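You operate a simulated robot arm through the tools that you are given. There is no shell and no other tool. Be economical: measure what you need, move in short steps, check, and stop when the job is done.

The job below is to be done with a simulated two-armed robot. You get a single attempt, and the scene is never put back.

TASK
At the drop stand, put 2 drops of primer and 4 of bond in the white block's wells.
Fine: the block on the set-up table; primer in the teal well, bond in the orange one; the block ends in the yellow tray, the stand's drawer out.

It is judged by the outcome, as a careful person would: the job done as asked, and still so three seconds after it is handed in. It fails if anything else is knocked over, pushed out of place, dropped, spilled or broken.

THE ROBOT
Two 7-joint arms with fingered hands on one trunk, on a base that drives. Base frame: it is fixed to the floor where the robot stands at the start and does not move with it; the origin is under the middle of the robot, x ahead of it, y to its left, z up; the surface under the hand at the start is at about z = 0.8. Units: m, rad, N and s.
The left shoulder is at the start at [0.06, 0.177, 1], the right one opposite. Places, roughly: bond bottle [0.8, -0.8, 0.9]; clear block [-1, -1.25, 0.75]; drop stand drawer [0.7, -0.8, 0.8]; inside of the yellow tray [0.6, -0.4, 0.8]; primer bottle [0.8, -0.7, 0.9]; seat in the drop stand drawer [0.7, -0.8, 0.8]. Payload 4 kg a hand.
Tool frame (each hand has its own): the origin (TCP) lies between the finger pads and is the grasp point; the fingertips stand 0.037 m ahead of it; z points along the fingers, y is the line along which they close. The gripper opens to 0.124 m. The gripper's body begins 0.043 m behind the TCP. The gripper is a hand of 3 fingers: y runs from the thumb to the fingers, the wrist lies at [-0.015, -0.108, -0.202] in the tool frame, and closing takes about 1.5 s.
Orientation is told as [roll, pitch, yaw] about the base's x, y, z axes, in that order, counted from this pose: with the fingers straight down and the wrist toward the robot, the tool's x, y and z point along [0, 1, 0], [1, 0, 0] and [0, 0, -1] of the base frame.

THE INTERFACE
- The arms move only by the tool play_rows. It takes "left_deltas", "right_deltas" or both (then of equal length, played together; a hand with none holds still); each is a list of rows, each an object of numbers (a shift or turn left out is 0, a gripper value left out holds the last): "tx", "ty", "tz": the shift along the base's x, y, z in cm; "wx", "wy", "wz": the turn, a rotation vector about the base's x, y, z in degrees. In form: [{"tx": .., "ty": .., "tz": .., "wx": .., "wy": .., "wz": ..}, ...]. A call has 1 to 20 rows; each row is the pose to reach, as a shift and turn from the pose commanded when the call began. "left_claw" and "right_claw" are, for a hand that has rows, the opening, from 0 (shut) to 1 (fully open), set as the call begins (left out, the last holds). A row lasts 0.2 s, in which the tool goes at most 0.05 m and 0.15 rad; a call with a longer step from one row to the next is refused whole, and so is a gripper value outside its range. Where a pose cannot be reached the arm comes as near as it can. A force on the tool above 90 N (or 10 N above the force at the start of the call, whichever is more), or a blocked arm, ends the call early, and 0.2 s more pass. The fingers move at their own pace (about 0.072 m/s each) and stop on an object; they squeeze with about 33 N. The grip force told is the motor's: it shows also when the fingers shut on nothing. Time passes only in rows, and 0.2 s behind the last, so rows that repeat a pose let the fingers close. The reply holds the time, the measured pose of the TCP, the force on the tool along the base axes, the opening and the grip force, in the units named above and with some noise, with the torque about the TCP (base axes, N m) and any sound that the robot's microphone picked up.
- Cameras (640 x 400 px; columns grow to the right, rows downward): "scene" is now at [0.0403, -0.0437, 1.6412]; the picture's right is [-0.54, -0.84, 0.00], its down [-0.61, 0.39, -0.69] and it looks along [0.58, -0.37, -0.73] (base axes); focal length 262 px, centre (320, 200). "left" rides on the left gripper at [-0.064, -0.076, -0.136] in its tool frame; the picture's right is [-0.84, -0.26, 0.48], its down [0.48, -0.76, 0.43] and it looks along [0.26, 0.60, 0.76] (tool axes); focal length 256 px, centre (320, 200). "right" rides on the right gripper at [0.064, -0.076, -0.136] in its tool frame; the picture's right is [-0.84, 0.26, -0.48], its down [-0.48, -0.76, 0.43] and it looks along [-0.26, 0.60, 0.76] (tool axes); focal length 256 px, centre (320, 200). There is no depth. A picture from a camera that has moved, and an enlarged one, comes with that camera's place and axes in the base frame and with its lens.
- grab_frame(camera): a new picture of that camera. It takes no simulated time.
- slide_trunk(by): slides the trunk up (or, below 0, down) by that many m; the arms and the scene camera ride with it, the base frame stays. It gives what a move gives, with no picture.
- base_move(legs): drives the robot by 1 to 6 legs, each [ahead, left, turn to the left] in m, m and rad, along the robot's own axes; the way and the turn of a leg run together, so that a leg with both is an arc; at most 1.5 m and 3.142 rad a leg. The arms and the cameras ride along, it lands a little off, and it stops where it bumps. It gives what a move gives.
- finger_targets(index, middle, thumb_bend, thumb_turn, hand): sets how far each is bent, from 0 (flat) to 1 (curled in); at 0.3 the hand is open as for a grip, at 0.7 the pads meet at the TCP. One left out holds its place. A second passes; each finger stops where it meets its share of the squeeze, and holds until it gets a number again. A gripper value or a shape takes the hand back. It gives what a move gives, with no picture; readings hold the bend of each and the force on the fingers (four entries, about 0 where the hand has none), thumb and palm. thumb_turn goes from beside the hand (0) to across from the fingers (1), as for a grip.
- set_grasp(shape, hand): the hand has 3 fingers and takes this shape, open, in about a second: jaw (thumb against the fingers, like two jaws); tri (thumb and two fingers); tip (a fingertip pinch); poke (one finger out to press); point (the index stretched); flat (the hand flat); cup (the hand cupped); fist (a fist). The gripper value then closes the fingers along that shape, each until it touches; the sizes above hold for jaw. It gives what a move gives, with no picture.
- aim_head(pan, tilt): turns the head with the scene camera to pan (to the left, within 1.501 rad either way) and tilt (down, from -0.506 to 1.204), counted from straight ahead of the robot. It gives what a move gives.
- inspect(camera, box): a new picture of the part [left, top, right, bottom] of that camera's present view, enlarged. It takes no simulated time.
- job_done(): hands the job in; it is judged then, once.

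Go step by step. Nothing tells you exact positions but the pictures and the camera data: compare them with the known pose of the tool, close in by small moves and look again before you grip or let go. The budget is 120 turns and 92 pictures, counting those below and the enlarged ones. Unless the task says otherwise, let go and move clear before handing in, and close with one line.

The tools are called after "Request:" as name(argument=value, ...) on one line, values as JSON. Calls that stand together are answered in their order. play_rows: Moves the arms, as the interface text tells. Its arguments: {"type":"object","properties":{"left_deltas":{"type":"array","items":{"type":"object","properties":{"tx":{"type":"number"},"ty":{"type":"number"},"tz":{"type":"number"},"wx":{"type":"number"},"wy":{"type":"number"},"wz":{"type":"number"}}}},"left_claw":{"type":"number"},"right_deltas":{"type":"array","items":{"type":"object","properties":{"tx":{"type":"number"},"ty":{"type":"number"},"tz":{"type":"number"},"wx":{"type":"number"},"wy":{"type":"number"},"wz":{"type":"number"}}}},"right_claw":{"type":"number"}},"required":[]} The other tools are called the same way: slide_trunk (by) slides the trunk up or down; set_grasp (shape, hand) gives the hand a shape; finger_targets (index, middle, thumb_bend, thumb_turn, hand) moves the fingers one by one; base_move (legs) drives the base; aim_head (pan, tilt) turns the head that bears the scene camera; grab_frame (camera) takes a picture; inspect (camera, box) takes an enlarged picture of a part of a camera's view; job_done () hands the job in.

At the start:

```text
time_s: 0.0
left_ee_pos: [0.5187, -0.0358, 1.2583]
left_tcp_rot: [0.0, 0.002, 0.002]
left_ft_force: [0.4, 0.3, -0.1]
left_ft_torque: [0.01, -0.05, -0.01]
left_finger_gap: 0.1237
left_grip_force: 0.0
left_shape: jaw
left_bend: [0.3, 0.3, 0.3, 0.98]
left_finger forces: [0.1, 0.1, 0.0, 0.0, 0.0, 0.0]
right_ee_pos: [0.4415, -0.4685, 1.2478]
right_tcp_rot: [0.0, -0.002, 0.001]
right_ft_force: [0.0, -0.8, 0.3]
right_ft_torque: [0.03, -0.01, 0.0]
right_finger_gap: 0.1236
right_grip_force: 0.1
right_shape: jaw
right_bend: [0.3, 0.3, 0.3, 0.98]
right_finger forces: [0.0, 0.0, 0.1, 0.0, 0.0, 0.0]
trunk travel left (down, up): [-0.525, 0.065]
robot x, y, heading: [0.0005, -0.0016, 0.002]
head pan, tilt: [-0.572, 0.813]
```

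scene: 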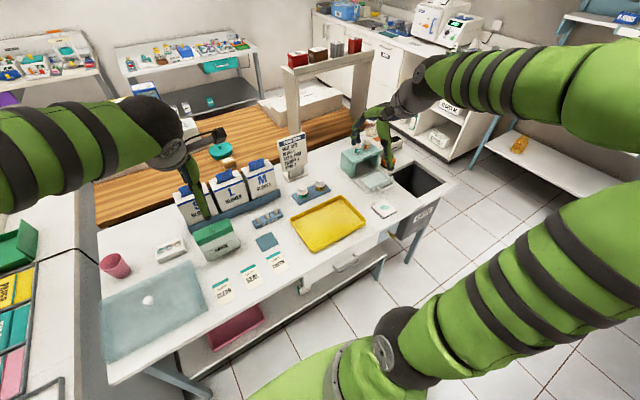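
right: 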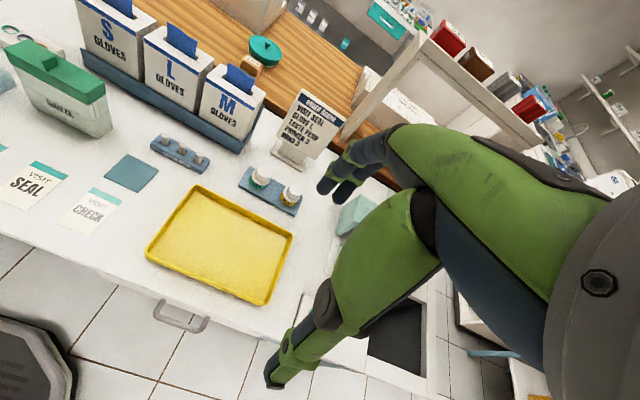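
left: 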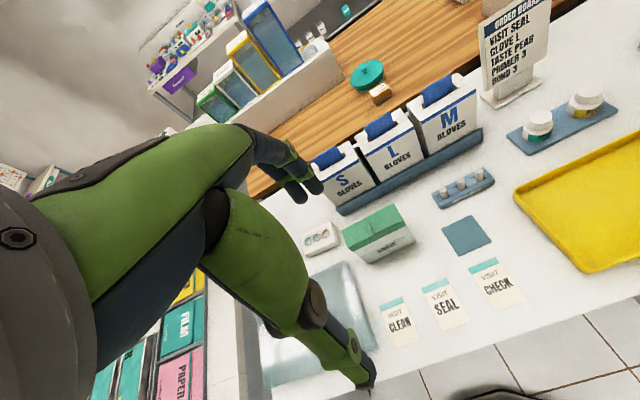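

I see the set-up table with the yellow tray in front of me and the drop stand to the right. I'll look closer at the stand and the candidates for the white block.

Request:
inspect(camera="scene", box=[270, 100, 470, 240])

Request:
inspect(camera="scene", box=[90, 190, 290, 320])

```text
2.86 times, centred on (370, 170) of scene
camera zoom: at [0.0403, -0.0437, 1.6412], right [-0.54, -0.84, 0.0], down [-0.61, 0.39, -0.69], along [0.58, -0.37, -0.73], focal length 749 px, centre (177, 286)
```

zoom: 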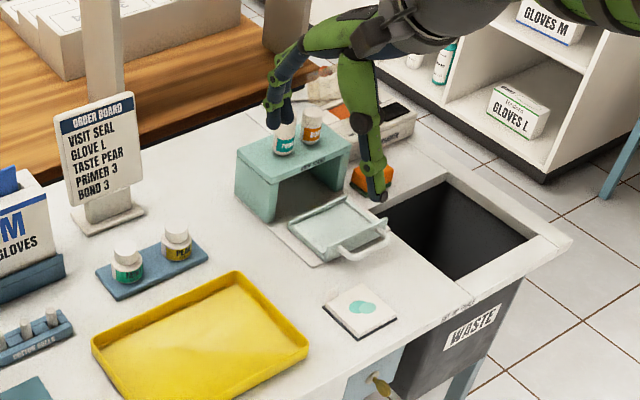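

```text
3.08 times, centred on (190, 255) of scene
camera zoom: at [0.0403, -0.0437, 1.6412], right [-0.54, -0.84, 0.0], down [-0.61, 0.39, -0.69], along [0.58, -0.37, -0.73], focal length 806 px, centre (720, 31)
```

zoom: 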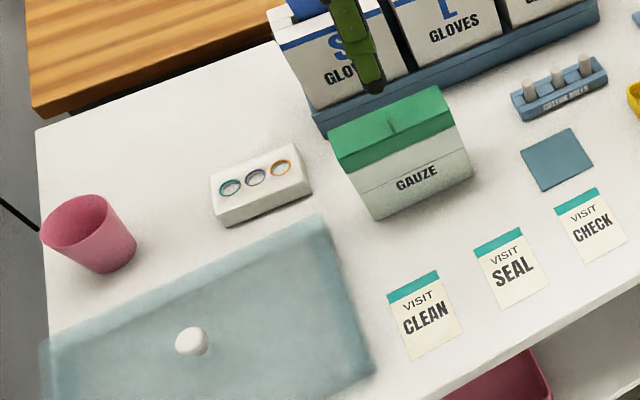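

The white block with teal, purple and orange wells sits at about (0.77, 0.13). The stand's drawer is already out at about (0.65, -0.73). I'll shift the right hand for a closer look at the stand.

Request:
play_rows(right_deltas=[{"ty": 4}, {"ty": 8}, {"ty": 12, "tx": -2}, {"ty": 16, "tx": -4}, {"ty": 20, "tx": -6}, {"ty": 20, "tx": -6}])

Request:
aim_head(pan=-0.85, tilt=0.75)

Request:
grab_frame(camera="scene")

Request:
inspect(camera="scene", box=[220, 120, 380, 220])

```text
time_s: 1.4
left_ee_pos: [0.5205, -0.0372, 1.2584]
left_tcp_rot: [0.002, 0.0, 0.001]
left_ft_force: [0.0, -0.3, 0.2]
left_ft_torque: [-0.03, -0.02, 0.01]
left_finger_gap: 0.1237
left_grip_force: 0.0
left_shape: jaw
left_bend: [0.3, 0.3, 0.3, 0.98]
left_finger forces: [0.1, 0.0, 0.0, 0.0, 0.0, 0.0]
right_ee_pos: [0.3819, -0.2711, 1.2469]
right_tcp_rot: [0.001, 0.001, 0.0]
right_ft_force: [-0.6, -0.5, -0.1]
right_ft_torque: [0.0, -0.01, -0.01]
right_finger_gap: 0.1237
right_grip_force: 0.0
right_shape: jaw
right_bend: [0.3, 0.3, 0.3, 0.98]
right_finger forces: [0.0, 0.0, 0.0, 0.0, 0.0, 0.0]
trunk travel left (down, up): [-0.525, 0.065]
robot x, y, heading: [-0.0009, 0.0015, -0.002]
head pan, tilt: [-0.572, 0.813]
```

```text
time_s: 2.2
left_ee_pos: [0.518, -0.0364, 1.2583]
left_tcp_rot: [-0.001, 0.0, 0.001]
left_ft_force: [0.2, 0.0, -0.4]
left_ft_torque: [0.0, 0.02, 0.0]
left_finger_gap: 0.1234
left_grip_force: 0.0
left_shape: jaw
left_bend: [0.3, 0.3, 0.3, 0.98]
left_finger forces: [0.0, 0.1, 0.1, 0.1, 0.1, 0.1]
right_ee_pos: [0.3816, -0.2705, 1.2464]
right_tcp_rot: [-0.001, -0.001, 0.0]
right_ft_force: [0.0, 0.1, -0.2]
right_ft_torque: [0.04, -0.02, -0.01]
right_finger_gap: 0.1236
right_grip_force: 0.0
right_shape: jaw
right_bend: [0.3, 0.3, 0.3, 0.98]
right_finger forces: [0.1, 0.0, 0.0, 0.0, 0.0, 0.1]
trunk travel left (down, up): [-0.525, 0.065]
robot x, y, heading: [-0.0015, 0.0031, 0.001]
head pan, tilt: [-0.85, 0.75]
```

```text
86 pictures are left
camera scene: at [0.0278, -0.0626, 1.6464], right [-0.75, -0.66, 0.0], down [-0.45, 0.51, -0.73], along [0.48, -0.55, -0.68], focal length 262 px, centre (320, 200)
```

scene: 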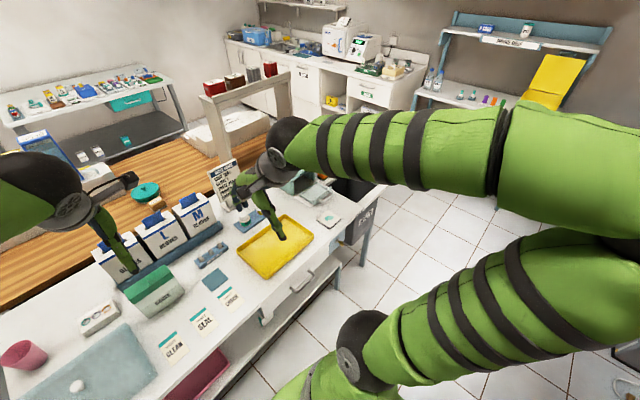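

```text
4.00 times, centred on (300, 170) of scene
camera zoom: at [0.0278, -0.0626, 1.6464], right [-0.75, -0.66, 0.0], down [-0.45, 0.51, -0.73], along [0.48, -0.55, -0.68], focal length 1048 px, centre (400, 320)
```

zoom: 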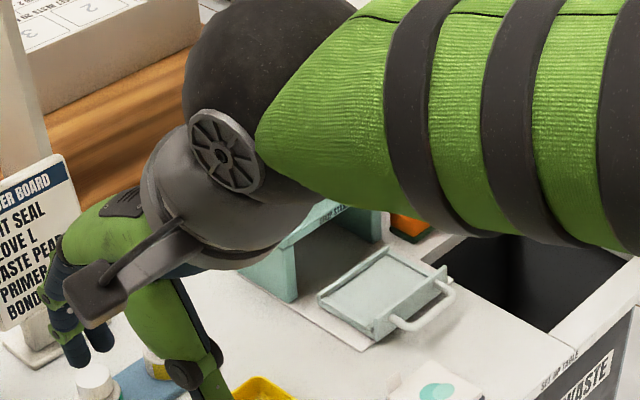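

The drawer slides toward the robot along -x, and its width runs along y. I'll bring the left hand near the white block to measure it.

Request:
play_rows(left_deltas=[{"tx": 1, "ty": 2.5, "tz": -4}, {"tx": 2, "ty": 5, "tz": -8}, {"tx": 3, "ty": 7.5, "tz": -12}, {"tx": 4, "ty": 9.5, "tz": -16}, {"tx": 5, "ty": 11.5, "tz": -20}, {"tx": 5, "ty": 11.5, "tz": -20}])

Request:
grab_frame(camera="left")

```text
time_s: 3.6
left_ee_pos: [0.5654, 0.0786, 1.0554]
left_tcp_rot: [0.001, 0.0, -0.001]
left_ft_force: [-1.1, -1.1, -0.8]
left_ft_torque: [-0.04, 0.01, -0.02]
left_finger_gap: 0.1238
left_grip_force: 0.1
left_shape: jaw
left_bend: [0.3, 0.3, 0.3, 0.98]
left_finger forces: [0.0, 0.0, 0.0, 0.1, 0.0, 0.0]
right_ee_pos: [0.3808, -0.2702, 1.2469]
right_tcp_rot: [0.001, 0.001, 0.0]
right_ft_force: [0.0, -0.6, 0.0]
right_ft_torque: [0.01, 0.0, 0.02]
right_finger_gap: 0.1239
right_grip_force: 0.0
right_shape: jaw
right_bend: [0.3, 0.3, 0.3, 0.98]
right_finger forces: [0.0, 0.0, 0.1, 0.0, 0.1, 0.0]
trunk travel left (down, up): [-0.525, 0.065]
robot x, y, heading: [0.0013, 0.0022, 0.002]
head pan, tilt: [-0.85, 0.75]
```

```text
84 pictures are left
camera left: at [0.4896, 0.0148, 1.1916], right [-0.26, -0.84, -0.48], down [-0.76, 0.48, -0.43], along [0.6, 0.26, -0.76], focal length 256 px, centre (320, 200)
```

left: 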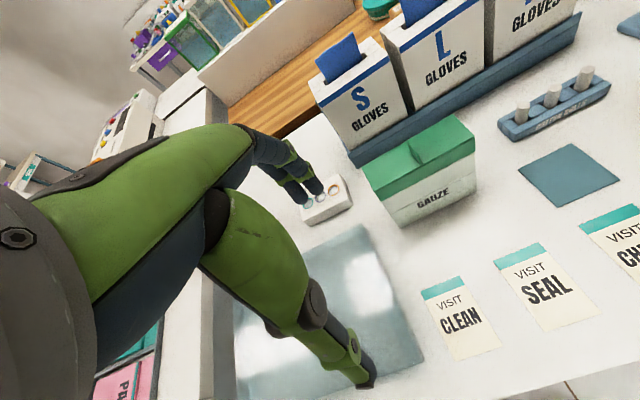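

The block is where I estimated it. I'll enlarge it to get its angle and size.

Request:
inspect(camera="left", box=[280, 165, 376, 225])

Request:
inspect(camera="scene", box=[60, 280, 156, 340])

```text
6.67 times, centred on (328, 195) of left
camera zoom: at [0.4896, 0.0148, 1.1916], right [-0.26, -0.84, -0.48], down [-0.76, 0.48, -0.43], along [0.6, 0.26, -0.76], focal length 1707 px, centre (267, 233)
```

zoom: 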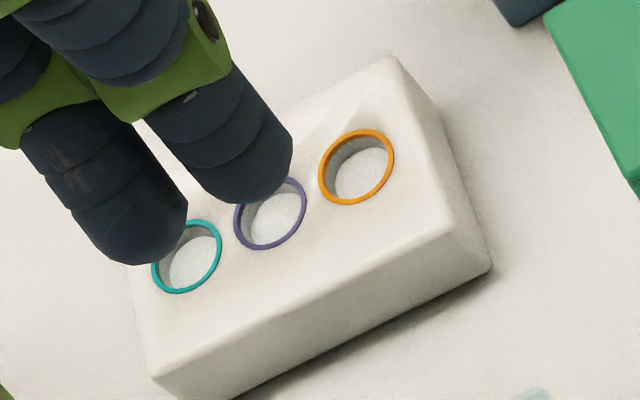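

```text
6.67 times, centred on (108, 310) of scene
camera zoom: at [0.0272, -0.0627, 1.6464], right [-0.75, -0.66, 0.0], down [-0.45, 0.51, -0.73], along [0.48, -0.55, -0.68], focal length 1747 px, centre (1733, -533)
```

zoom: 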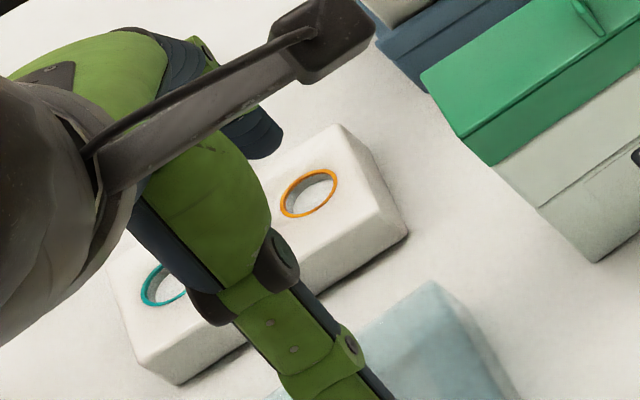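

The block is about 9.5 x 5.8 x 3 cm, centred at (0.774, 0.134) and yawed about -3.5°. I'll move above it and look again.

Request:
play_rows(left_deltas=[{"tx": 4, "ty": 1, "tz": -1}, {"tx": 8, "ty": 2, "tz": -3, "wz": -1}, {"tx": 12, "ty": 3, "tz": -5, "wz": -2}, {"tx": 16, "ty": 4, "tz": -7, "wz": -3}, {"tx": 19, "ty": 5, "tz": -9, "wz": -3.5}, {"tx": 20.9, "ty": 5.6, "tz": -10.5, "wz": -3.5}, {"tx": 20.9, "ty": 5.6, "tz": -10.5, "wz": -3.5}])

Request:
grab_frame(camera="left")

Request:
inspect(camera="scene", box=[30, 240, 190, 340])

```text
time_s: 5.2
left_ee_pos: [0.7788, 0.1357, 0.9547]
left_tcp_rot: [0.0, -0.001, -0.061]
left_ft_force: [-0.3, 0.3, 0.9]
left_ft_torque: [0.01, -0.02, -0.03]
left_finger_gap: 0.1236
left_grip_force: 0.1
left_shape: jaw
left_bend: [0.3, 0.3, 0.3, 0.98]
left_finger forces: [0.0, 0.1, 0.1, 0.0, 0.0, 0.1]
right_ee_pos: [0.3822, -0.2709, 1.247]
right_tcp_rot: [0.001, 0.0, 0.001]
right_ft_force: [-0.9, -0.4, 0.1]
right_ft_torque: [0.0, 0.01, -0.01]
right_finger_gap: 0.1238
right_grip_force: 0.0
right_shape: jaw
right_bend: [0.3, 0.3, 0.3, 0.98]
right_finger forces: [0.0, 0.1, 0.1, 0.0, 0.0, 0.1]
trunk travel left (down, up): [-0.525, 0.065]
robot x, y, heading: [0.0001, 0.0017, -0.004]
head pan, tilt: [-0.85, 0.75]
```

```text
81 pictures are left
camera left: at [0.6987, 0.0766, 1.0903], right [-0.31, -0.82, -0.48], down [-0.73, 0.53, -0.43], along [0.61, 0.22, -0.76], focal length 256 px, centre (320, 200)
```

left: 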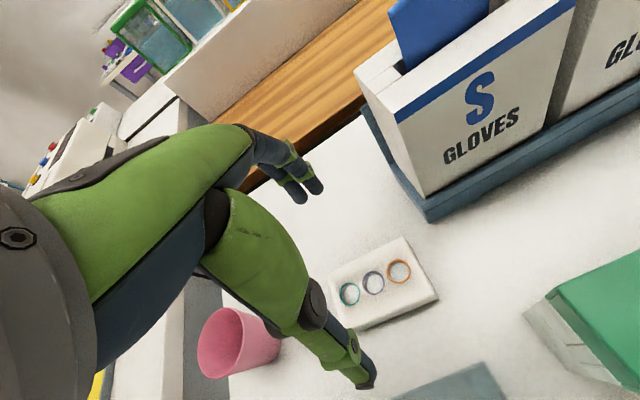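

```text
4.00 times, centred on (110, 290) of scene
camera zoom: at [0.0275, -0.0627, 1.6464], right [-0.75, -0.66, 0.0], down [-0.45, 0.51, -0.73], along [0.48, -0.55, -0.68], focal length 1048 px, centre (1160, -160)
```

zoom: 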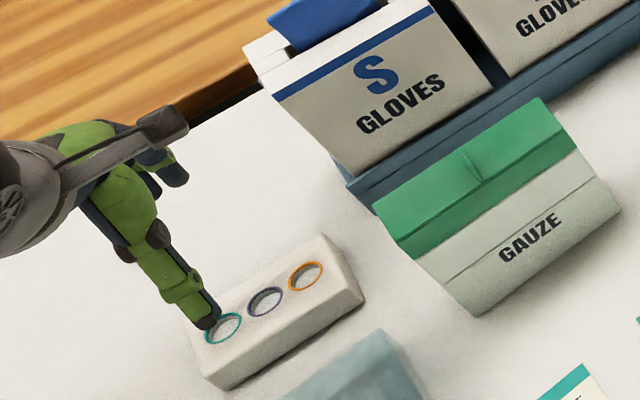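

The views agree, so I'll descend straight and look before gripping.

Request:
play_rows(left_deltas=[{"tx": -0.2, "tz": -4}, {"tx": -0.2, "tz": -7}, {"tx": -0.2, "tz": -9}, {"tx": -0.2, "tz": -10.3}, {"tx": -0.2, "tz": -10.3}])

Request:
inspect(camera="scene", box=[30, 240, 190, 340])

Request:
grab_frame(camera="left")

```text
time_s: 6.4
left_ee_pos: [0.7758, 0.1359, 0.8515]
left_tcp_rot: [-0.001, -0.001, -0.062]
left_ft_force: [-0.2, 0.4, -1.1]
left_ft_torque: [0.0, 0.0, 0.02]
left_finger_gap: 0.1236
left_grip_force: 0.1
left_shape: jaw
left_bend: [0.3, 0.3, 0.3, 0.98]
left_finger forces: [0.0, 0.0, 0.1, 0.0, 0.0, 0.1]
right_ee_pos: [0.3825, -0.2708, 1.2475]
right_tcp_rot: [0.0, -0.001, 0.001]
right_ft_force: [0.0, 0.1, 0.5]
right_ft_torque: [-0.01, 0.01, -0.03]
right_finger_gap: 0.1238
right_grip_force: 0.1
right_shape: jaw
right_bend: [0.3, 0.3, 0.3, 0.98]
right_finger forces: [0.0, 0.1, 0.0, 0.1, 0.0, 0.0]
trunk travel left (down, up): [-0.525, 0.065]
robot x, y, heading: [0.0009, -0.0001, 0.0]
head pan, tilt: [-0.85, 0.75]
```

```text
4.00 times, centred on (110, 290) of scene
camera zoom: at [0.0277, -0.0626, 1.6464], right [-0.75, -0.66, 0.0], down [-0.45, 0.51, -0.73], along [0.48, -0.55, -0.68], focal length 1048 px, centre (1160, -160)
```

zoom: 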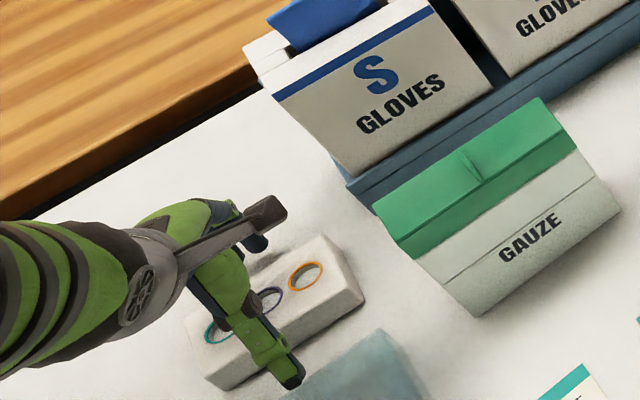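

```text
78 pictures are left
camera left: at [0.6972, 0.0771, 0.9865], right [-0.31, -0.82, -0.48], down [-0.73, 0.53, -0.43], along [0.61, 0.22, -0.76], focal length 256 px, centre (320, 200)
```

left: 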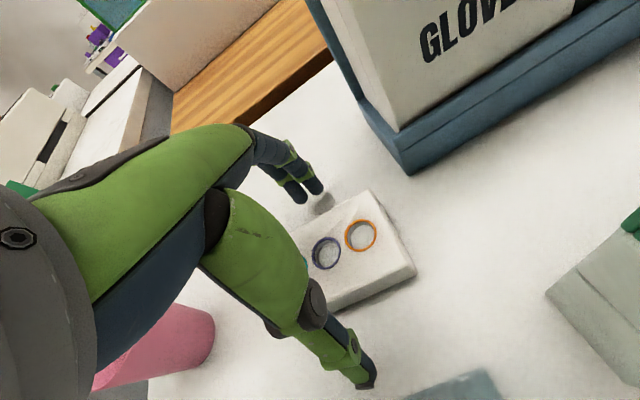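

Thumb and fingers straddle the block, so I'll close on it.

Request:
play_rows(left_deltas=[{}, {}, {}, {}, {}, {}, {}, {}, {}], left_claw=0)

Request:
grab_frame(camera="left")

```text
time_s: 8.4
left_ee_pos: [0.7771, 0.1354, 0.8517]
left_tcp_rot: [0.0, -0.002, -0.061]
left_ft_force: [0.2, -0.8, 7.1]
left_ft_torque: [0.0, 0.32, 0.06]
left_finger_gap: 0.0653
left_grip_force: 33.0
left_shape: jaw
left_bend: [0.44, 0.47, 0.53, 0.99]
left_finger forces: [20.1, 11.1, 0.1, 0.1, 32.6, 0.0]
right_ee_pos: [0.3809, -0.2701, 1.2466]
right_tcp_rot: [0.003, 0.002, -0.001]
right_ft_force: [0.2, -0.6, -0.5]
right_ft_torque: [0.01, 0.0, 0.01]
right_finger_gap: 0.1236
right_grip_force: 0.0
right_shape: jaw
right_bend: [0.3, 0.3, 0.3, 0.98]
right_finger forces: [0.0, 0.0, 0.0, 0.1, 0.0, 0.0]
trunk travel left (down, up): [-0.525, 0.065]
robot x, y, heading: [-0.0005, -0.0037, -0.002]
head pan, tilt: [-0.85, 0.75]
```

```text
77 pictures are left
camera left: at [0.6969, 0.077, 0.9872], right [-0.31, -0.82, -0.48], down [-0.73, 0.53, -0.44], along [0.61, 0.22, -0.76], focal length 256 px, centre (320, 200)
```

left: 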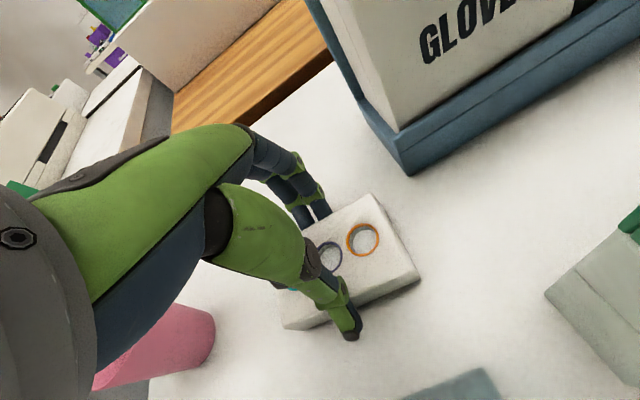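

The grip holds at 33 N. I'll lift it straight up.

Request:
play_rows(left_deltas=[{"tz": 1}, {"tz": 3}, {"tz": 6}, {"tz": 10}, {"tz": 14}, {"tz": 18, "tx": -2}, {"tz": 21, "tx": -6}, {"tz": 23, "tx": -10, "wz": 1.5}, {"tz": 24, "tx": -14, "wz": 3.5}, {"tz": 24, "tx": -16, "wz": 3.5}, {"tz": 24, "tx": -16, "wz": 3.5}])

Request:
grab_frame(camera="left")

```text
time_s: 10.8
left_ee_pos: [0.6167, 0.1327, 1.0928]
left_tcp_rot: [0.001, -0.001, -0.001]
left_ft_force: [-0.2, 0.3, -1.7]
left_ft_torque: [0.01, 0.06, -0.01]
left_finger_gap: 0.0648
left_grip_force: 32.7
left_shape: jaw
left_bend: [0.44, 0.47, 0.54, 1.0]
left_finger forces: [19.9, 11.2, 0.1, 0.0, 27.4, 0.0]
right_ee_pos: [0.3809, -0.2711, 1.2468]
right_tcp_rot: [0.0, -0.002, 0.0]
right_ft_force: [1.0, -0.1, 0.4]
right_ft_torque: [-0.03, -0.03, 0.02]
right_finger_gap: 0.1239
right_grip_force: 0.1
right_shape: jaw
right_bend: [0.3, 0.3, 0.3, 0.98]
right_finger forces: [0.0, 0.0, 0.0, 0.0, 0.1, 0.1]
trunk travel left (down, up): [-0.525, 0.065]
robot x, y, heading: [0.0022, -0.0014, -0.003]
head pan, tilt: [-0.85, 0.75]
```

```text
76 pictures are left
camera left: at [0.5407, 0.0696, 1.2282], right [-0.26, -0.84, -0.48], down [-0.76, 0.48, -0.43], along [0.6, 0.26, -0.76], focal length 256 px, centre (320, 200)
```

left: 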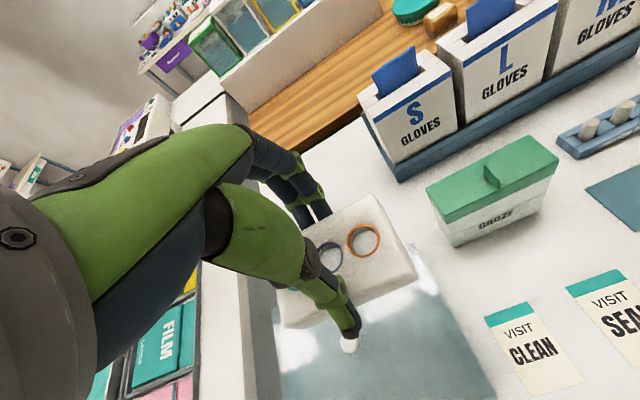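

The block is securely held and level. I'll drive sideways to the right to face the stand.

Request:
base_move(legs=[[0, -0.6, 0]])

Request:
aim_head(pan=-0.15, tilt=0.8)

Request:
grab_frame(camera="scene")

```text
time_s: 14.2
left_ee_pos: [0.6152, -0.4737, 1.0919]
left_tcp_rot: [-0.001, -0.001, -0.006]
left_ft_force: [-1.3, -0.4, -2.3]
left_ft_torque: [0.0, 0.01, -0.03]
left_finger_gap: 0.0649
left_grip_force: 32.3
left_shape: jaw
left_bend: [0.44, 0.47, 0.54, 1.0]
left_finger forces: [19.8, 11.3, 0.1, 0.0, 27.5, 0.1]
right_ee_pos: [0.3758, -0.8752, 1.2469]
right_tcp_rot: [0.0, 0.0, -0.007]
right_ft_force: [0.5, -0.1, 0.1]
right_ft_torque: [-0.01, -0.02, 0.01]
right_finger_gap: 0.1236
right_grip_force: 0.0
right_shape: jaw
right_bend: [0.3, 0.3, 0.3, 0.98]
right_finger forces: [0.0, 0.0, 0.0, 0.0, 0.0, 0.1]
trunk travel left (down, up): [-0.525, 0.065]
robot x, y, heading: [-0.0019, -0.6019, -0.005]
head pan, tilt: [-0.85, 0.75]
```

```text
time_s: 15.3
left_ee_pos: [0.6146, -0.473, 1.0919]
left_tcp_rot: [0.002, 0.001, -0.008]
left_ft_force: [0.1, -0.3, -2.7]
left_ft_torque: [0.06, 0.02, 0.0]
left_finger_gap: 0.0648
left_grip_force: 32.8
left_shape: jaw
left_bend: [0.44, 0.47, 0.54, 1.0]
left_finger forces: [19.7, 11.2, 0.0, 0.0, 27.6, 0.0]
right_ee_pos: [0.3763, -0.8742, 1.2477]
right_tcp_rot: [-0.001, -0.001, -0.007]
right_ft_force: [0.8, 0.7, 0.3]
right_ft_torque: [-0.01, 0.02, 0.01]
right_finger_gap: 0.1236
right_grip_force: 0.1
right_shape: jaw
right_bend: [0.3, 0.3, 0.3, 0.98]
right_finger forces: [0.1, 0.0, 0.1, 0.1, 0.0, 0.1]
trunk travel left (down, up): [-0.525, 0.065]
robot x, y, heading: [-0.0031, -0.605, -0.008]
head pan, tilt: [-0.15, 0.799]
```

```text
75 pictures are left
camera scene: at [0.0505, -0.6138, 1.6424], right [-0.16, -0.99, 0.0], down [-0.71, 0.11, -0.7], along [0.69, -0.11, -0.72], focal length 262 px, centre (320, 200)
```

scene: 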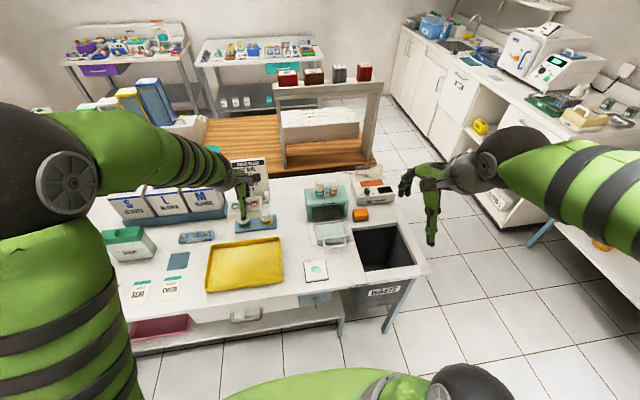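

Request:
inspect(camera="scene", box=[290, 170, 386, 230])

Request:
inspect(camera="scene", box=[195, 155, 355, 295])

```text
6.67 times, centred on (338, 200) of scene
camera zoom: at [0.0505, -0.6138, 1.6424], right [-0.16, -0.99, 0.0], down [-0.71, 0.11, -0.7], along [0.69, -0.11, -0.72], focal length 1747 px, centre (200, 200)
```

zoom: 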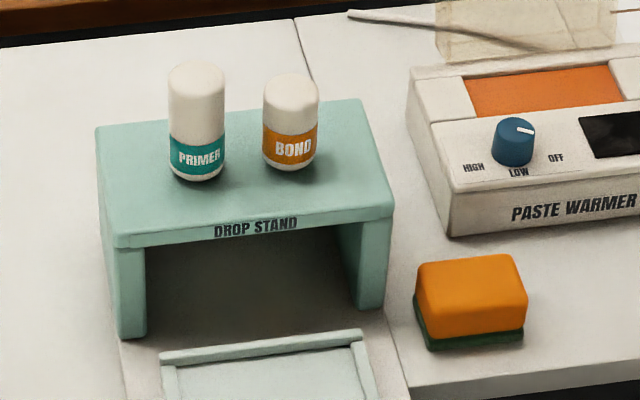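

```text
2.86 times, centred on (275, 225) of scene
camera zoom: at [0.0505, -0.6138, 1.6424], right [-0.16, -0.99, 0.0], down [-0.71, 0.11, -0.7], along [0.69, -0.11, -0.72], focal length 749 px, centre (449, 129)
```

zoom: 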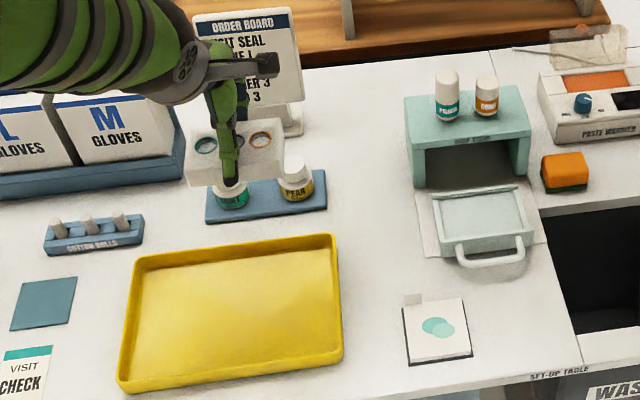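

The stand holds inverted primer and bond dropper bottles, spaced about as far apart as the teal and orange wells. I'll inspect the drawer closely.

Request:
inspect(camera="scene", box=[304, 212, 368, 252])

Request:
grab_frame(camera="right")

```text
10.00 times, centred on (336, 232) of scene
camera zoom: at [0.0505, -0.6138, 1.6424], right [-0.16, -0.99, 0.0], down [-0.71, 0.11, -0.7], along [0.69, -0.11, -0.72], focal length 2620 px, centre (160, -120)
```

zoom: 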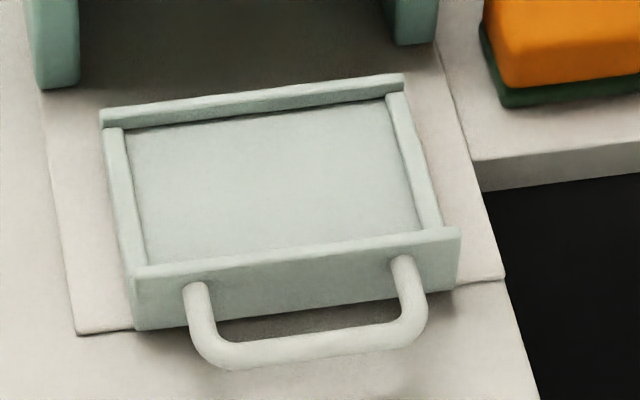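

```text
71 pictures are left
camera right: at [0.3003, -0.81, 1.3828], right [0.25, -0.84, 0.48], down [-0.76, -0.48, -0.43], along [0.6, -0.26, -0.76], focal length 256 px, centre (320, 200)
```

right: 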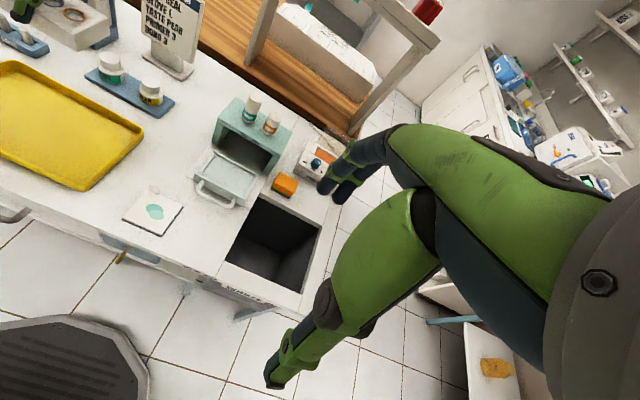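

The drawer's inner opening is about 10.5 x 6.8 cm, centred near (0.667, -0.756). I'll check its wall depth from the right hand's camera.

Request:
inspect(camera="right", box=[182, 145, 262, 215])

Request:
inspect(camera="left", box=[240, 150, 440, 350])

```text
5.71 times, centred on (222, 180) of right
camera zoom: at [0.3003, -0.81, 1.3828], right [0.25, -0.84, 0.48], down [-0.76, -0.48, -0.43], along [0.6, -0.26, -0.76], focal length 1463 px, centre (880, 314)
```

zoom: 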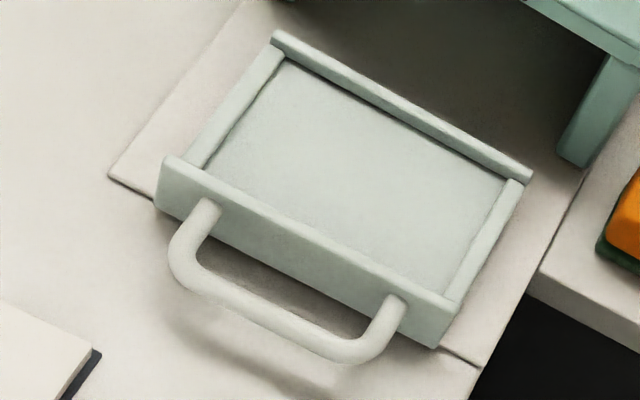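

```text
2.00 times, centred on (340, 250) of left
camera zoom: at [0.5391, -0.5356, 1.2281], right [-0.26, -0.84, -0.48], down [-0.76, 0.49, -0.43], along [0.6, 0.25, -0.76], focal length 512 px, centre (280, 100)
```

zoom: 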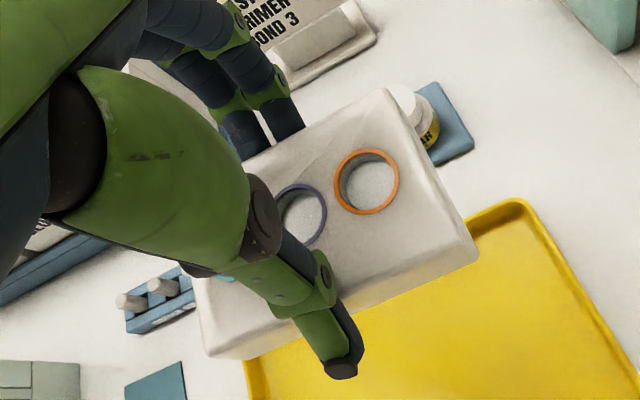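

The front-to-back grip would put my knuckles against the stand when the block is over the drawer. I'll set the block down in the tray and re-grip it by its ends, with the hand yawed 90°.

Request:
play_rows(left_deltas=[{"tx": -1, "ty": 1, "tz": -3}, {"tx": -2, "ty": 3, "tz": -7}, {"tx": -3, "ty": 4.3, "tz": -11}, {"tx": -3, "ty": 4.3, "tz": -15, "wz": 0.5}, {"tx": -3, "ty": 4.3, "tz": -19, "wz": 0.5}, {"tx": -3, "ty": 4.3, "tz": -22, "wz": 0.5}, {"tx": -3, "ty": 4.3, "tz": -22.5, "wz": 0.5}, {"tx": -3, "ty": 4.3, "tz": -22.5, "wz": 0.5}])

Request:
grab_frame(camera="left")

Request:
inspect(camera="scene", box=[185, 200, 313, 300])

```text
time_s: 17.1
left_ee_pos: [0.584, -0.4297, 0.8679]
left_tcp_rot: [-0.002, -0.002, 0.002]
left_ft_force: [-0.7, 1.2, -1.4]
left_ft_torque: [0.01, -0.01, 0.0]
left_finger_gap: 0.0647
left_grip_force: 33.5
left_shape: jaw
left_bend: [0.44, 0.47, 0.54, 1.0]
left_finger forces: [19.7, 11.2, 0.0, 0.1, 27.4, 0.0]
right_ee_pos: [0.3768, -0.8748, 1.2464]
right_tcp_rot: [0.001, 0.0, -0.006]
right_ft_force: [-0.3, 0.2, 0.2]
right_ft_torque: [0.01, -0.02, -0.02]
right_finger_gap: 0.1238
right_grip_force: 0.1
right_shape: jaw
right_bend: [0.3, 0.3, 0.3, 0.98]
right_finger forces: [0.1, 0.0, 0.0, 0.0, 0.1, 0.0]
trunk travel left (down, up): [-0.525, 0.065]
robot x, y, heading: [-0.0028, -0.5991, -0.009]
head pan, tilt: [-0.15, 0.799]
```

```text
68 pictures are left
camera left: at [0.5086, -0.4933, 1.0047], right [-0.26, -0.84, -0.48], down [-0.76, 0.48, -0.43], along [0.6, 0.26, -0.76], focal length 256 px, centre (320, 200)
```

left: 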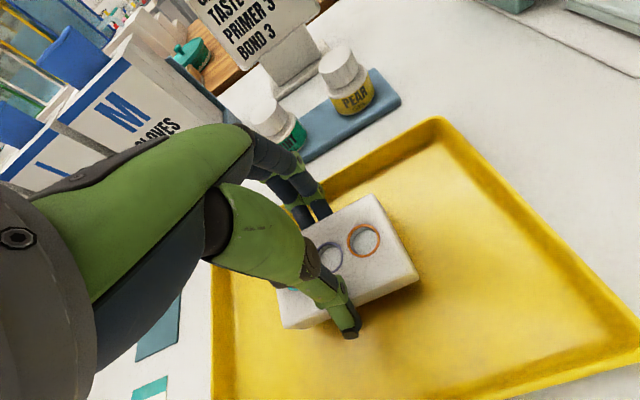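

```text
4.00 times, centred on (249, 250) of scene
camera zoom: at [0.0506, -0.6137, 1.6424], right [-0.16, -0.99, 0.0], down [-0.71, 0.11, -0.7], along [0.69, -0.11, -0.72], focal length 1048 px, centre (604, 0)
```

zoom: 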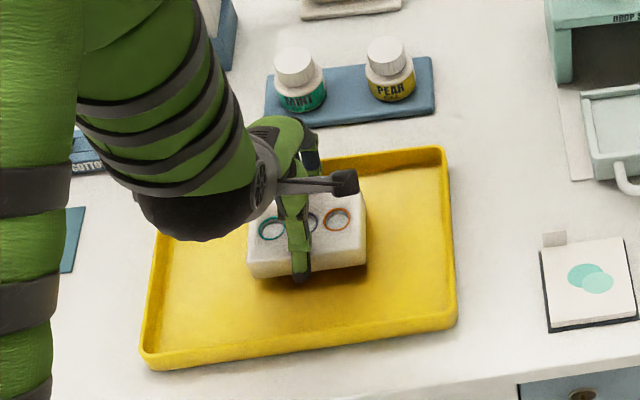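

The block hovers about 1 cm over the tray. I'll shift a little toward the middle and lower it to contact.

Request:
play_rows(left_deltas=[{"tx": -1.5, "ty": -1}, {"tx": -1.5, "ty": -1, "tz": -0.6}, {"tx": -1.5, "ty": -1, "tz": -1.0}, {"tx": -1.5, "ty": -1, "tz": -1.2}, {"tx": -1.5, "ty": -1, "tz": -1.2}])

```text
time_s: 18.3
left_ee_pos: [0.5703, -0.4398, 0.8556]
left_tcp_rot: [0.0, -0.002, -0.001]
left_ft_force: [-1.5, -0.9, 5.6]
left_ft_torque: [-0.03, 0.26, -0.01]
left_finger_gap: 0.0649
left_grip_force: 32.6
left_shape: jaw
left_bend: [0.44, 0.47, 0.54, 1.0]
left_finger forces: [20.1, 11.4, 0.0, 0.0, 32.7, 0.0]
right_ee_pos: [0.3762, -0.8745, 1.2479]
right_tcp_rot: [0.0, 0.0, -0.008]
right_ft_force: [0.2, -1.1, -1.1]
right_ft_torque: [0.0, 0.01, 0.0]
right_finger_gap: 0.1238
right_grip_force: 0.1
right_shape: jaw
right_bend: [0.3, 0.3, 0.3, 0.98]
right_finger forces: [0.0, 0.1, 0.0, 0.1, 0.0, 0.0]
trunk travel left (down, up): [-0.525, 0.065]
robot x, y, heading: [-0.0003, -0.5989, -0.007]
head pan, tilt: [-0.15, 0.799]
```

The block is touching the tray floor. I'll release, rise, and yaw -90°.

Request:
play_rows(left_deltas=[{}, {}, {}, {}, {}, {}, {"tz": 3}, {"tz": 7}, {"tz": 10}, {"tz": 10}], left_claw=1)

Request:
play_rows(left_deltas=[{"wz": -8}, {"wz": -16}, {"wz": -24}, {"wz": -32}, {"wz": -40}, {"wz": -48}, {"wz": -56}, {"wz": -64}, {"wz": -72}, {"wz": -80}, {"wz": -88}, {"wz": -90}, {"wz": -90}])

Request:
grab_frame(camera="left")

Request:
grab_frame(camera="scene")

```text
time_s: 20.5
left_ee_pos: [0.5698, -0.4402, 0.9558]
left_tcp_rot: [0.0, -0.001, 0.0]
left_ft_force: [-0.4, 0.0, 0.1]
left_ft_torque: [0.0, 0.0, -0.01]
left_finger_gap: 0.1236
left_grip_force: 0.0
left_shape: jaw
left_bend: [0.3, 0.3, 0.3, 0.98]
left_finger forces: [0.0, 0.0, 0.0, 0.0, 0.0, 0.0]
right_ee_pos: [0.3761, -0.874, 1.2479]
right_tcp_rot: [0.001, -0.001, -0.007]
right_ft_force: [-1.2, -0.8, -0.1]
right_ft_torque: [0.01, -0.03, 0.0]
right_finger_gap: 0.1237
right_grip_force: 0.1
right_shape: jaw
right_bend: [0.3, 0.3, 0.3, 0.98]
right_finger forces: [0.0, 0.0, 0.0, 0.1, 0.0, 0.1]
trunk travel left (down, up): [-0.525, 0.065]
robot x, y, heading: [0.0011, -0.6018, -0.006]
head pan, tilt: [-0.15, 0.799]
```

```text
time_s: 23.3
left_ee_pos: [0.5702, -0.4395, 0.9556]
left_tcp_rot: [-0.001, -0.001, -1.571]
left_ft_force: [-0.3, 0.2, 0.2]
left_ft_torque: [0.01, 0.0, -0.01]
left_finger_gap: 0.1235
left_grip_force: 0.1
left_shape: jaw
left_bend: [0.3, 0.3, 0.3, 0.98]
left_finger forces: [0.0, 0.0, 0.0, 0.0, 0.1, 0.1]
right_ee_pos: [0.3774, -0.8748, 1.2468]
right_tcp_rot: [0.001, 0.0, -0.006]
right_ft_force: [0.1, 1.2, -0.2]
right_ft_torque: [0.01, 0.03, 0.01]
right_finger_gap: 0.124
right_grip_force: 0.0
right_shape: jaw
right_bend: [0.3, 0.3, 0.3, 0.98]
right_finger forces: [0.0, 0.0, 0.0, 0.0, 0.1, 0.1]
trunk travel left (down, up): [-0.525, 0.065]
robot x, y, heading: [-0.0016, -0.5997, -0.006]
head pan, tilt: [-0.15, 0.799]
```

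```text
66 pictures are left
camera left: at [0.5063, -0.3628, 1.0913], right [-0.84, 0.26, -0.48], down [0.48, 0.76, -0.43], along [0.26, -0.6, -0.76], focal length 256 px, centre (320, 200)
```

left: 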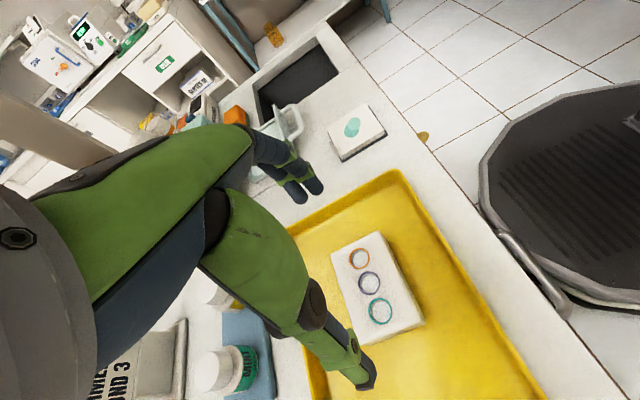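

```text
65 pictures are left
camera scene: at [0.0504, -0.6137, 1.6424], right [-0.16, -0.99, 0.0], down [-0.71, 0.11, -0.7], along [0.69, -0.11, -0.72], focal length 262 px, centre (320, 200)
```

scene: 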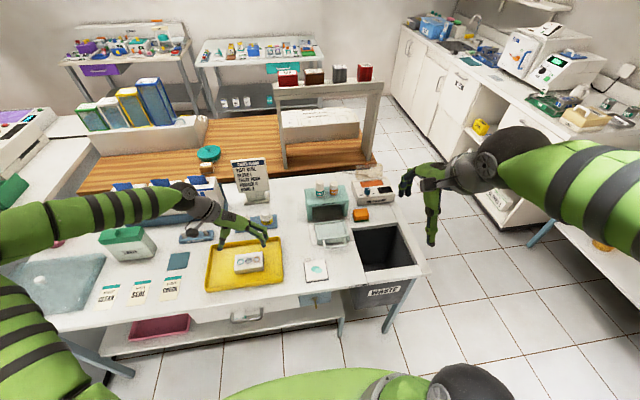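

The block lies square in the tray at (0.571, -0.440), directly under the hand. I'll descend and grip it by its ends.

Request:
play_rows(left_deltas=[{"ty": -0.1, "tz": -4}, {"ty": -0.1, "tz": -7}, {"ty": -0.1, "tz": -9}, {"ty": -0.1, "tz": -9.7}, {"ty": -0.1, "tz": -9.7}])

Request:
inspect(camera="scene", box=[185, 200, 313, 300])

```text
time_s: 24.5
left_ee_pos: [0.5707, -0.4423, 0.8579]
left_tcp_rot: [0.0, 0.0, -1.569]
left_ft_force: [-0.2, 0.1, -0.2]
left_ft_torque: [0.0, -0.02, -0.01]
left_finger_gap: 0.1236
left_grip_force: 0.2
left_shape: jaw
left_bend: [0.3, 0.3, 0.3, 0.98]
left_finger forces: [0.0, 0.0, 0.0, 0.0, 0.1, 0.1]
right_ee_pos: [0.3776, -0.8739, 1.2479]
right_tcp_rot: [0.002, -0.001, -0.007]
right_ft_force: [-0.3, 0.4, 0.0]
right_ft_torque: [0.0, 0.02, 0.03]
right_finger_gap: 0.1238
right_grip_force: 0.2
right_shape: jaw
right_bend: [0.3, 0.3, 0.3, 0.98]
right_finger forces: [0.1, 0.0, 0.0, 0.0, 0.1, 0.0]
trunk travel left (down, up): [-0.525, 0.065]
robot x, y, heading: [-0.003, -0.6008, -0.005]
head pan, tilt: [-0.15, 0.799]
```

```text
4.00 times, centred on (249, 250) of scene
camera zoom: at [0.0504, -0.6137, 1.6424], right [-0.16, -0.99, 0.0], down [-0.71, 0.11, -0.7], along [0.69, -0.11, -0.72], focal length 1048 px, centre (604, 0)
```

zoom: 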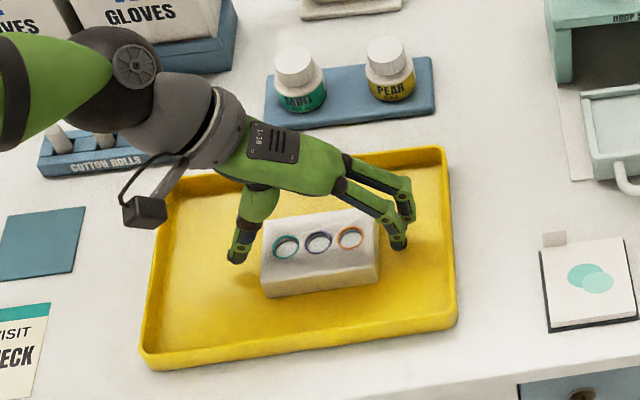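

The fingers straddle both ends, so I'll close and lift.

Request:
play_rows(left_deltas=[{}, {}, {}, {}, {}, {}, {}], left_claw=0)

Request:
play_rows(left_deltas=[{"tz": 1}, {"tz": 3}, {"tz": 6}, {"tz": 10}, {"tz": 12}, {"tz": 12}])

Request:
inspect(camera="scene", box=[185, 180, 313, 280])

Request:
grab_frame(camera="left")

```text
time_s: 26.1
left_ee_pos: [0.5708, -0.4415, 0.8597]
left_tcp_rot: [0.004, 0.0, -1.568]
left_ft_force: [0.5, 1.8, 16.1]
left_ft_torque: [0.96, 0.01, 0.04]
left_finger_gap: 0.0909
left_grip_force: 33.2
left_shape: jaw
left_bend: [0.35, 0.38, 0.45, 0.99]
left_finger forces: [19.2, 10.2, 0.1, 0.1, 35.9, 0.1]
right_ee_pos: [0.377, -0.8757, 1.247]
right_tcp_rot: [0.0, 0.001, -0.006]
right_ft_force: [1.0, -0.5, 0.4]
right_ft_torque: [-0.01, 0.02, -0.01]
right_finger_gap: 0.1235
right_grip_force: 0.0
right_shape: jaw
right_bend: [0.3, 0.3, 0.3, 0.98]
right_finger forces: [0.0, 0.0, 0.0, 0.1, 0.0, 0.0]
trunk travel left (down, up): [-0.525, 0.065]
robot x, y, heading: [-0.0025, -0.6024, -0.005]
head pan, tilt: [-0.15, 0.799]
```

```text
time_s: 27.5
left_ee_pos: [0.5704, -0.4419, 0.9799]
left_tcp_rot: [0.0, -0.003, -1.572]
left_ft_force: [-0.5, 0.2, -1.6]
left_ft_torque: [-0.03, 0.01, 0.03]
left_finger_gap: 0.0914
left_grip_force: 33.1
left_shape: jaw
left_bend: [0.35, 0.37, 0.46, 0.99]
left_finger forces: [20.8, 12.0, 0.1, 0.0, 27.3, 0.0]
right_ee_pos: [0.3772, -0.8747, 1.2469]
right_tcp_rot: [0.0, 0.001, -0.006]
right_ft_force: [-0.5, -0.3, 0.6]
right_ft_torque: [0.0, -0.01, -0.03]
right_finger_gap: 0.1234
right_grip_force: 0.0
right_shape: jaw
right_bend: [0.3, 0.3, 0.3, 0.98]
right_finger forces: [0.1, 0.0, 0.1, 0.1, 0.0, 0.0]
trunk travel left (down, up): [-0.525, 0.065]
robot x, y, heading: [-0.0029, -0.5985, -0.006]
head pan, tilt: [-0.15, 0.799]
```

```text
4.00 times, centred on (249, 230) of scene
camera zoom: at [0.0507, -0.6137, 1.6424], right [-0.16, -0.99, 0.0], down [-0.71, 0.11, -0.7], along [0.69, -0.11, -0.72], focal length 1048 px, centre (604, 80)
```

zoom: 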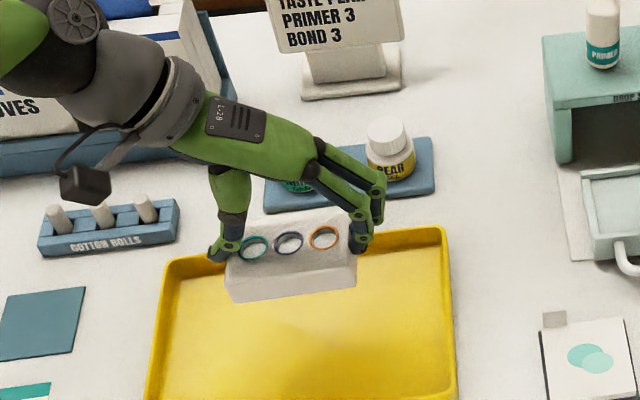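

```text
62 pictures are left
camera left: at [0.5078, -0.3662, 1.1153], right [-0.84, 0.26, -0.48], down [0.48, 0.76, -0.44], along [0.26, -0.6, -0.76], focal length 256 px, centre (320, 200)
```

left: 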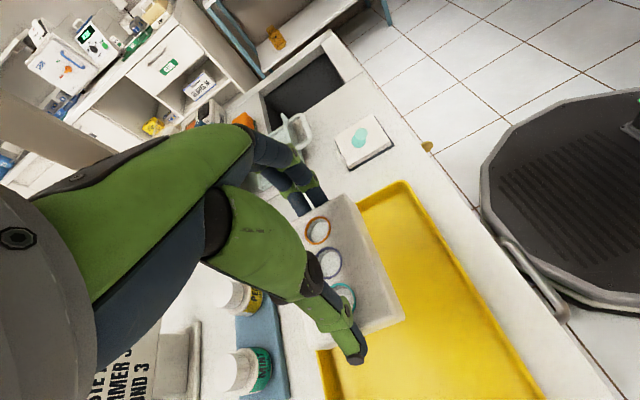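

Held level and centred. I'll move over the drawer at safe height and check from above.

Request:
play_rows(left_deltas=[{"tx": 0, "ty": -4}, {"tx": 1, "ty": -8}, {"tx": 2.5, "ty": -12}, {"tx": 4, "ty": -16}, {"tx": 5.5, "ty": -20}, {"tx": 7, "ty": -24}, {"tx": 8.5, "ty": -28}, {"tx": 9.8, "ty": -31.6}, {"tx": 9.8, "ty": -31.6, "tz": -3}, {"tx": 9.8, "ty": -31.6, "tz": -6}, {"tx": 9.8, "ty": -31.6, "tz": -6}])

Request:
inspect(camera="scene", box=[270, 160, 398, 260])

Request:
grab_frame(camera="left")

```text
time_s: 29.9
left_ee_pos: [0.6688, -0.7562, 0.9196]
left_tcp_rot: [0.0, -0.001, -1.569]
left_ft_force: [0.6, 0.2, -2.0]
left_ft_torque: [0.01, 0.03, -0.01]
left_finger_gap: 0.091
left_grip_force: 32.8
left_shape: jaw
left_bend: [0.35, 0.37, 0.46, 0.99]
left_finger forces: [20.7, 11.9, 0.0, 0.0, 26.7, 0.1]
right_ee_pos: [0.3779, -0.8743, 1.2465]
right_tcp_rot: [0.0, 0.0, -0.007]
right_ft_force: [-0.6, -0.3, 0.0]
right_ft_torque: [0.0, -0.01, 0.01]
right_finger_gap: 0.1236
right_grip_force: 0.0
right_shape: jaw
right_bend: [0.3, 0.3, 0.3, 0.98]
right_finger forces: [0.0, 0.1, 0.0, 0.0, 0.1, 0.1]
trunk travel left (down, up): [-0.525, 0.065]
robot x, y, heading: [-0.0006, -0.603, -0.009]
head pan, tilt: [-0.15, 0.799]
```

```text
4.00 times, centred on (334, 210) of scene
camera zoom: at [0.0505, -0.6137, 1.6424], right [-0.16, -0.99, 0.0], down [-0.71, 0.11, -0.7], along [0.69, -0.11, -0.72], focal length 1048 px, centre (264, 160)
```

zoom: 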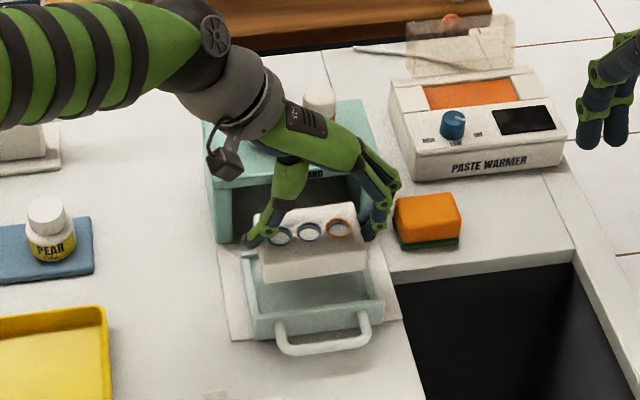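

```text
60 pictures are left
camera left: at [0.6056, -0.6804, 1.0551], right [-0.84, 0.26, -0.48], down [0.48, 0.76, -0.43], along [0.26, -0.6, -0.76], focal length 256 px, centre (320, 200)
```

left: 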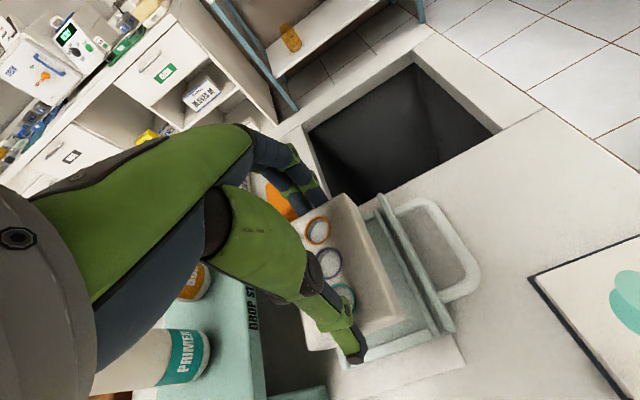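

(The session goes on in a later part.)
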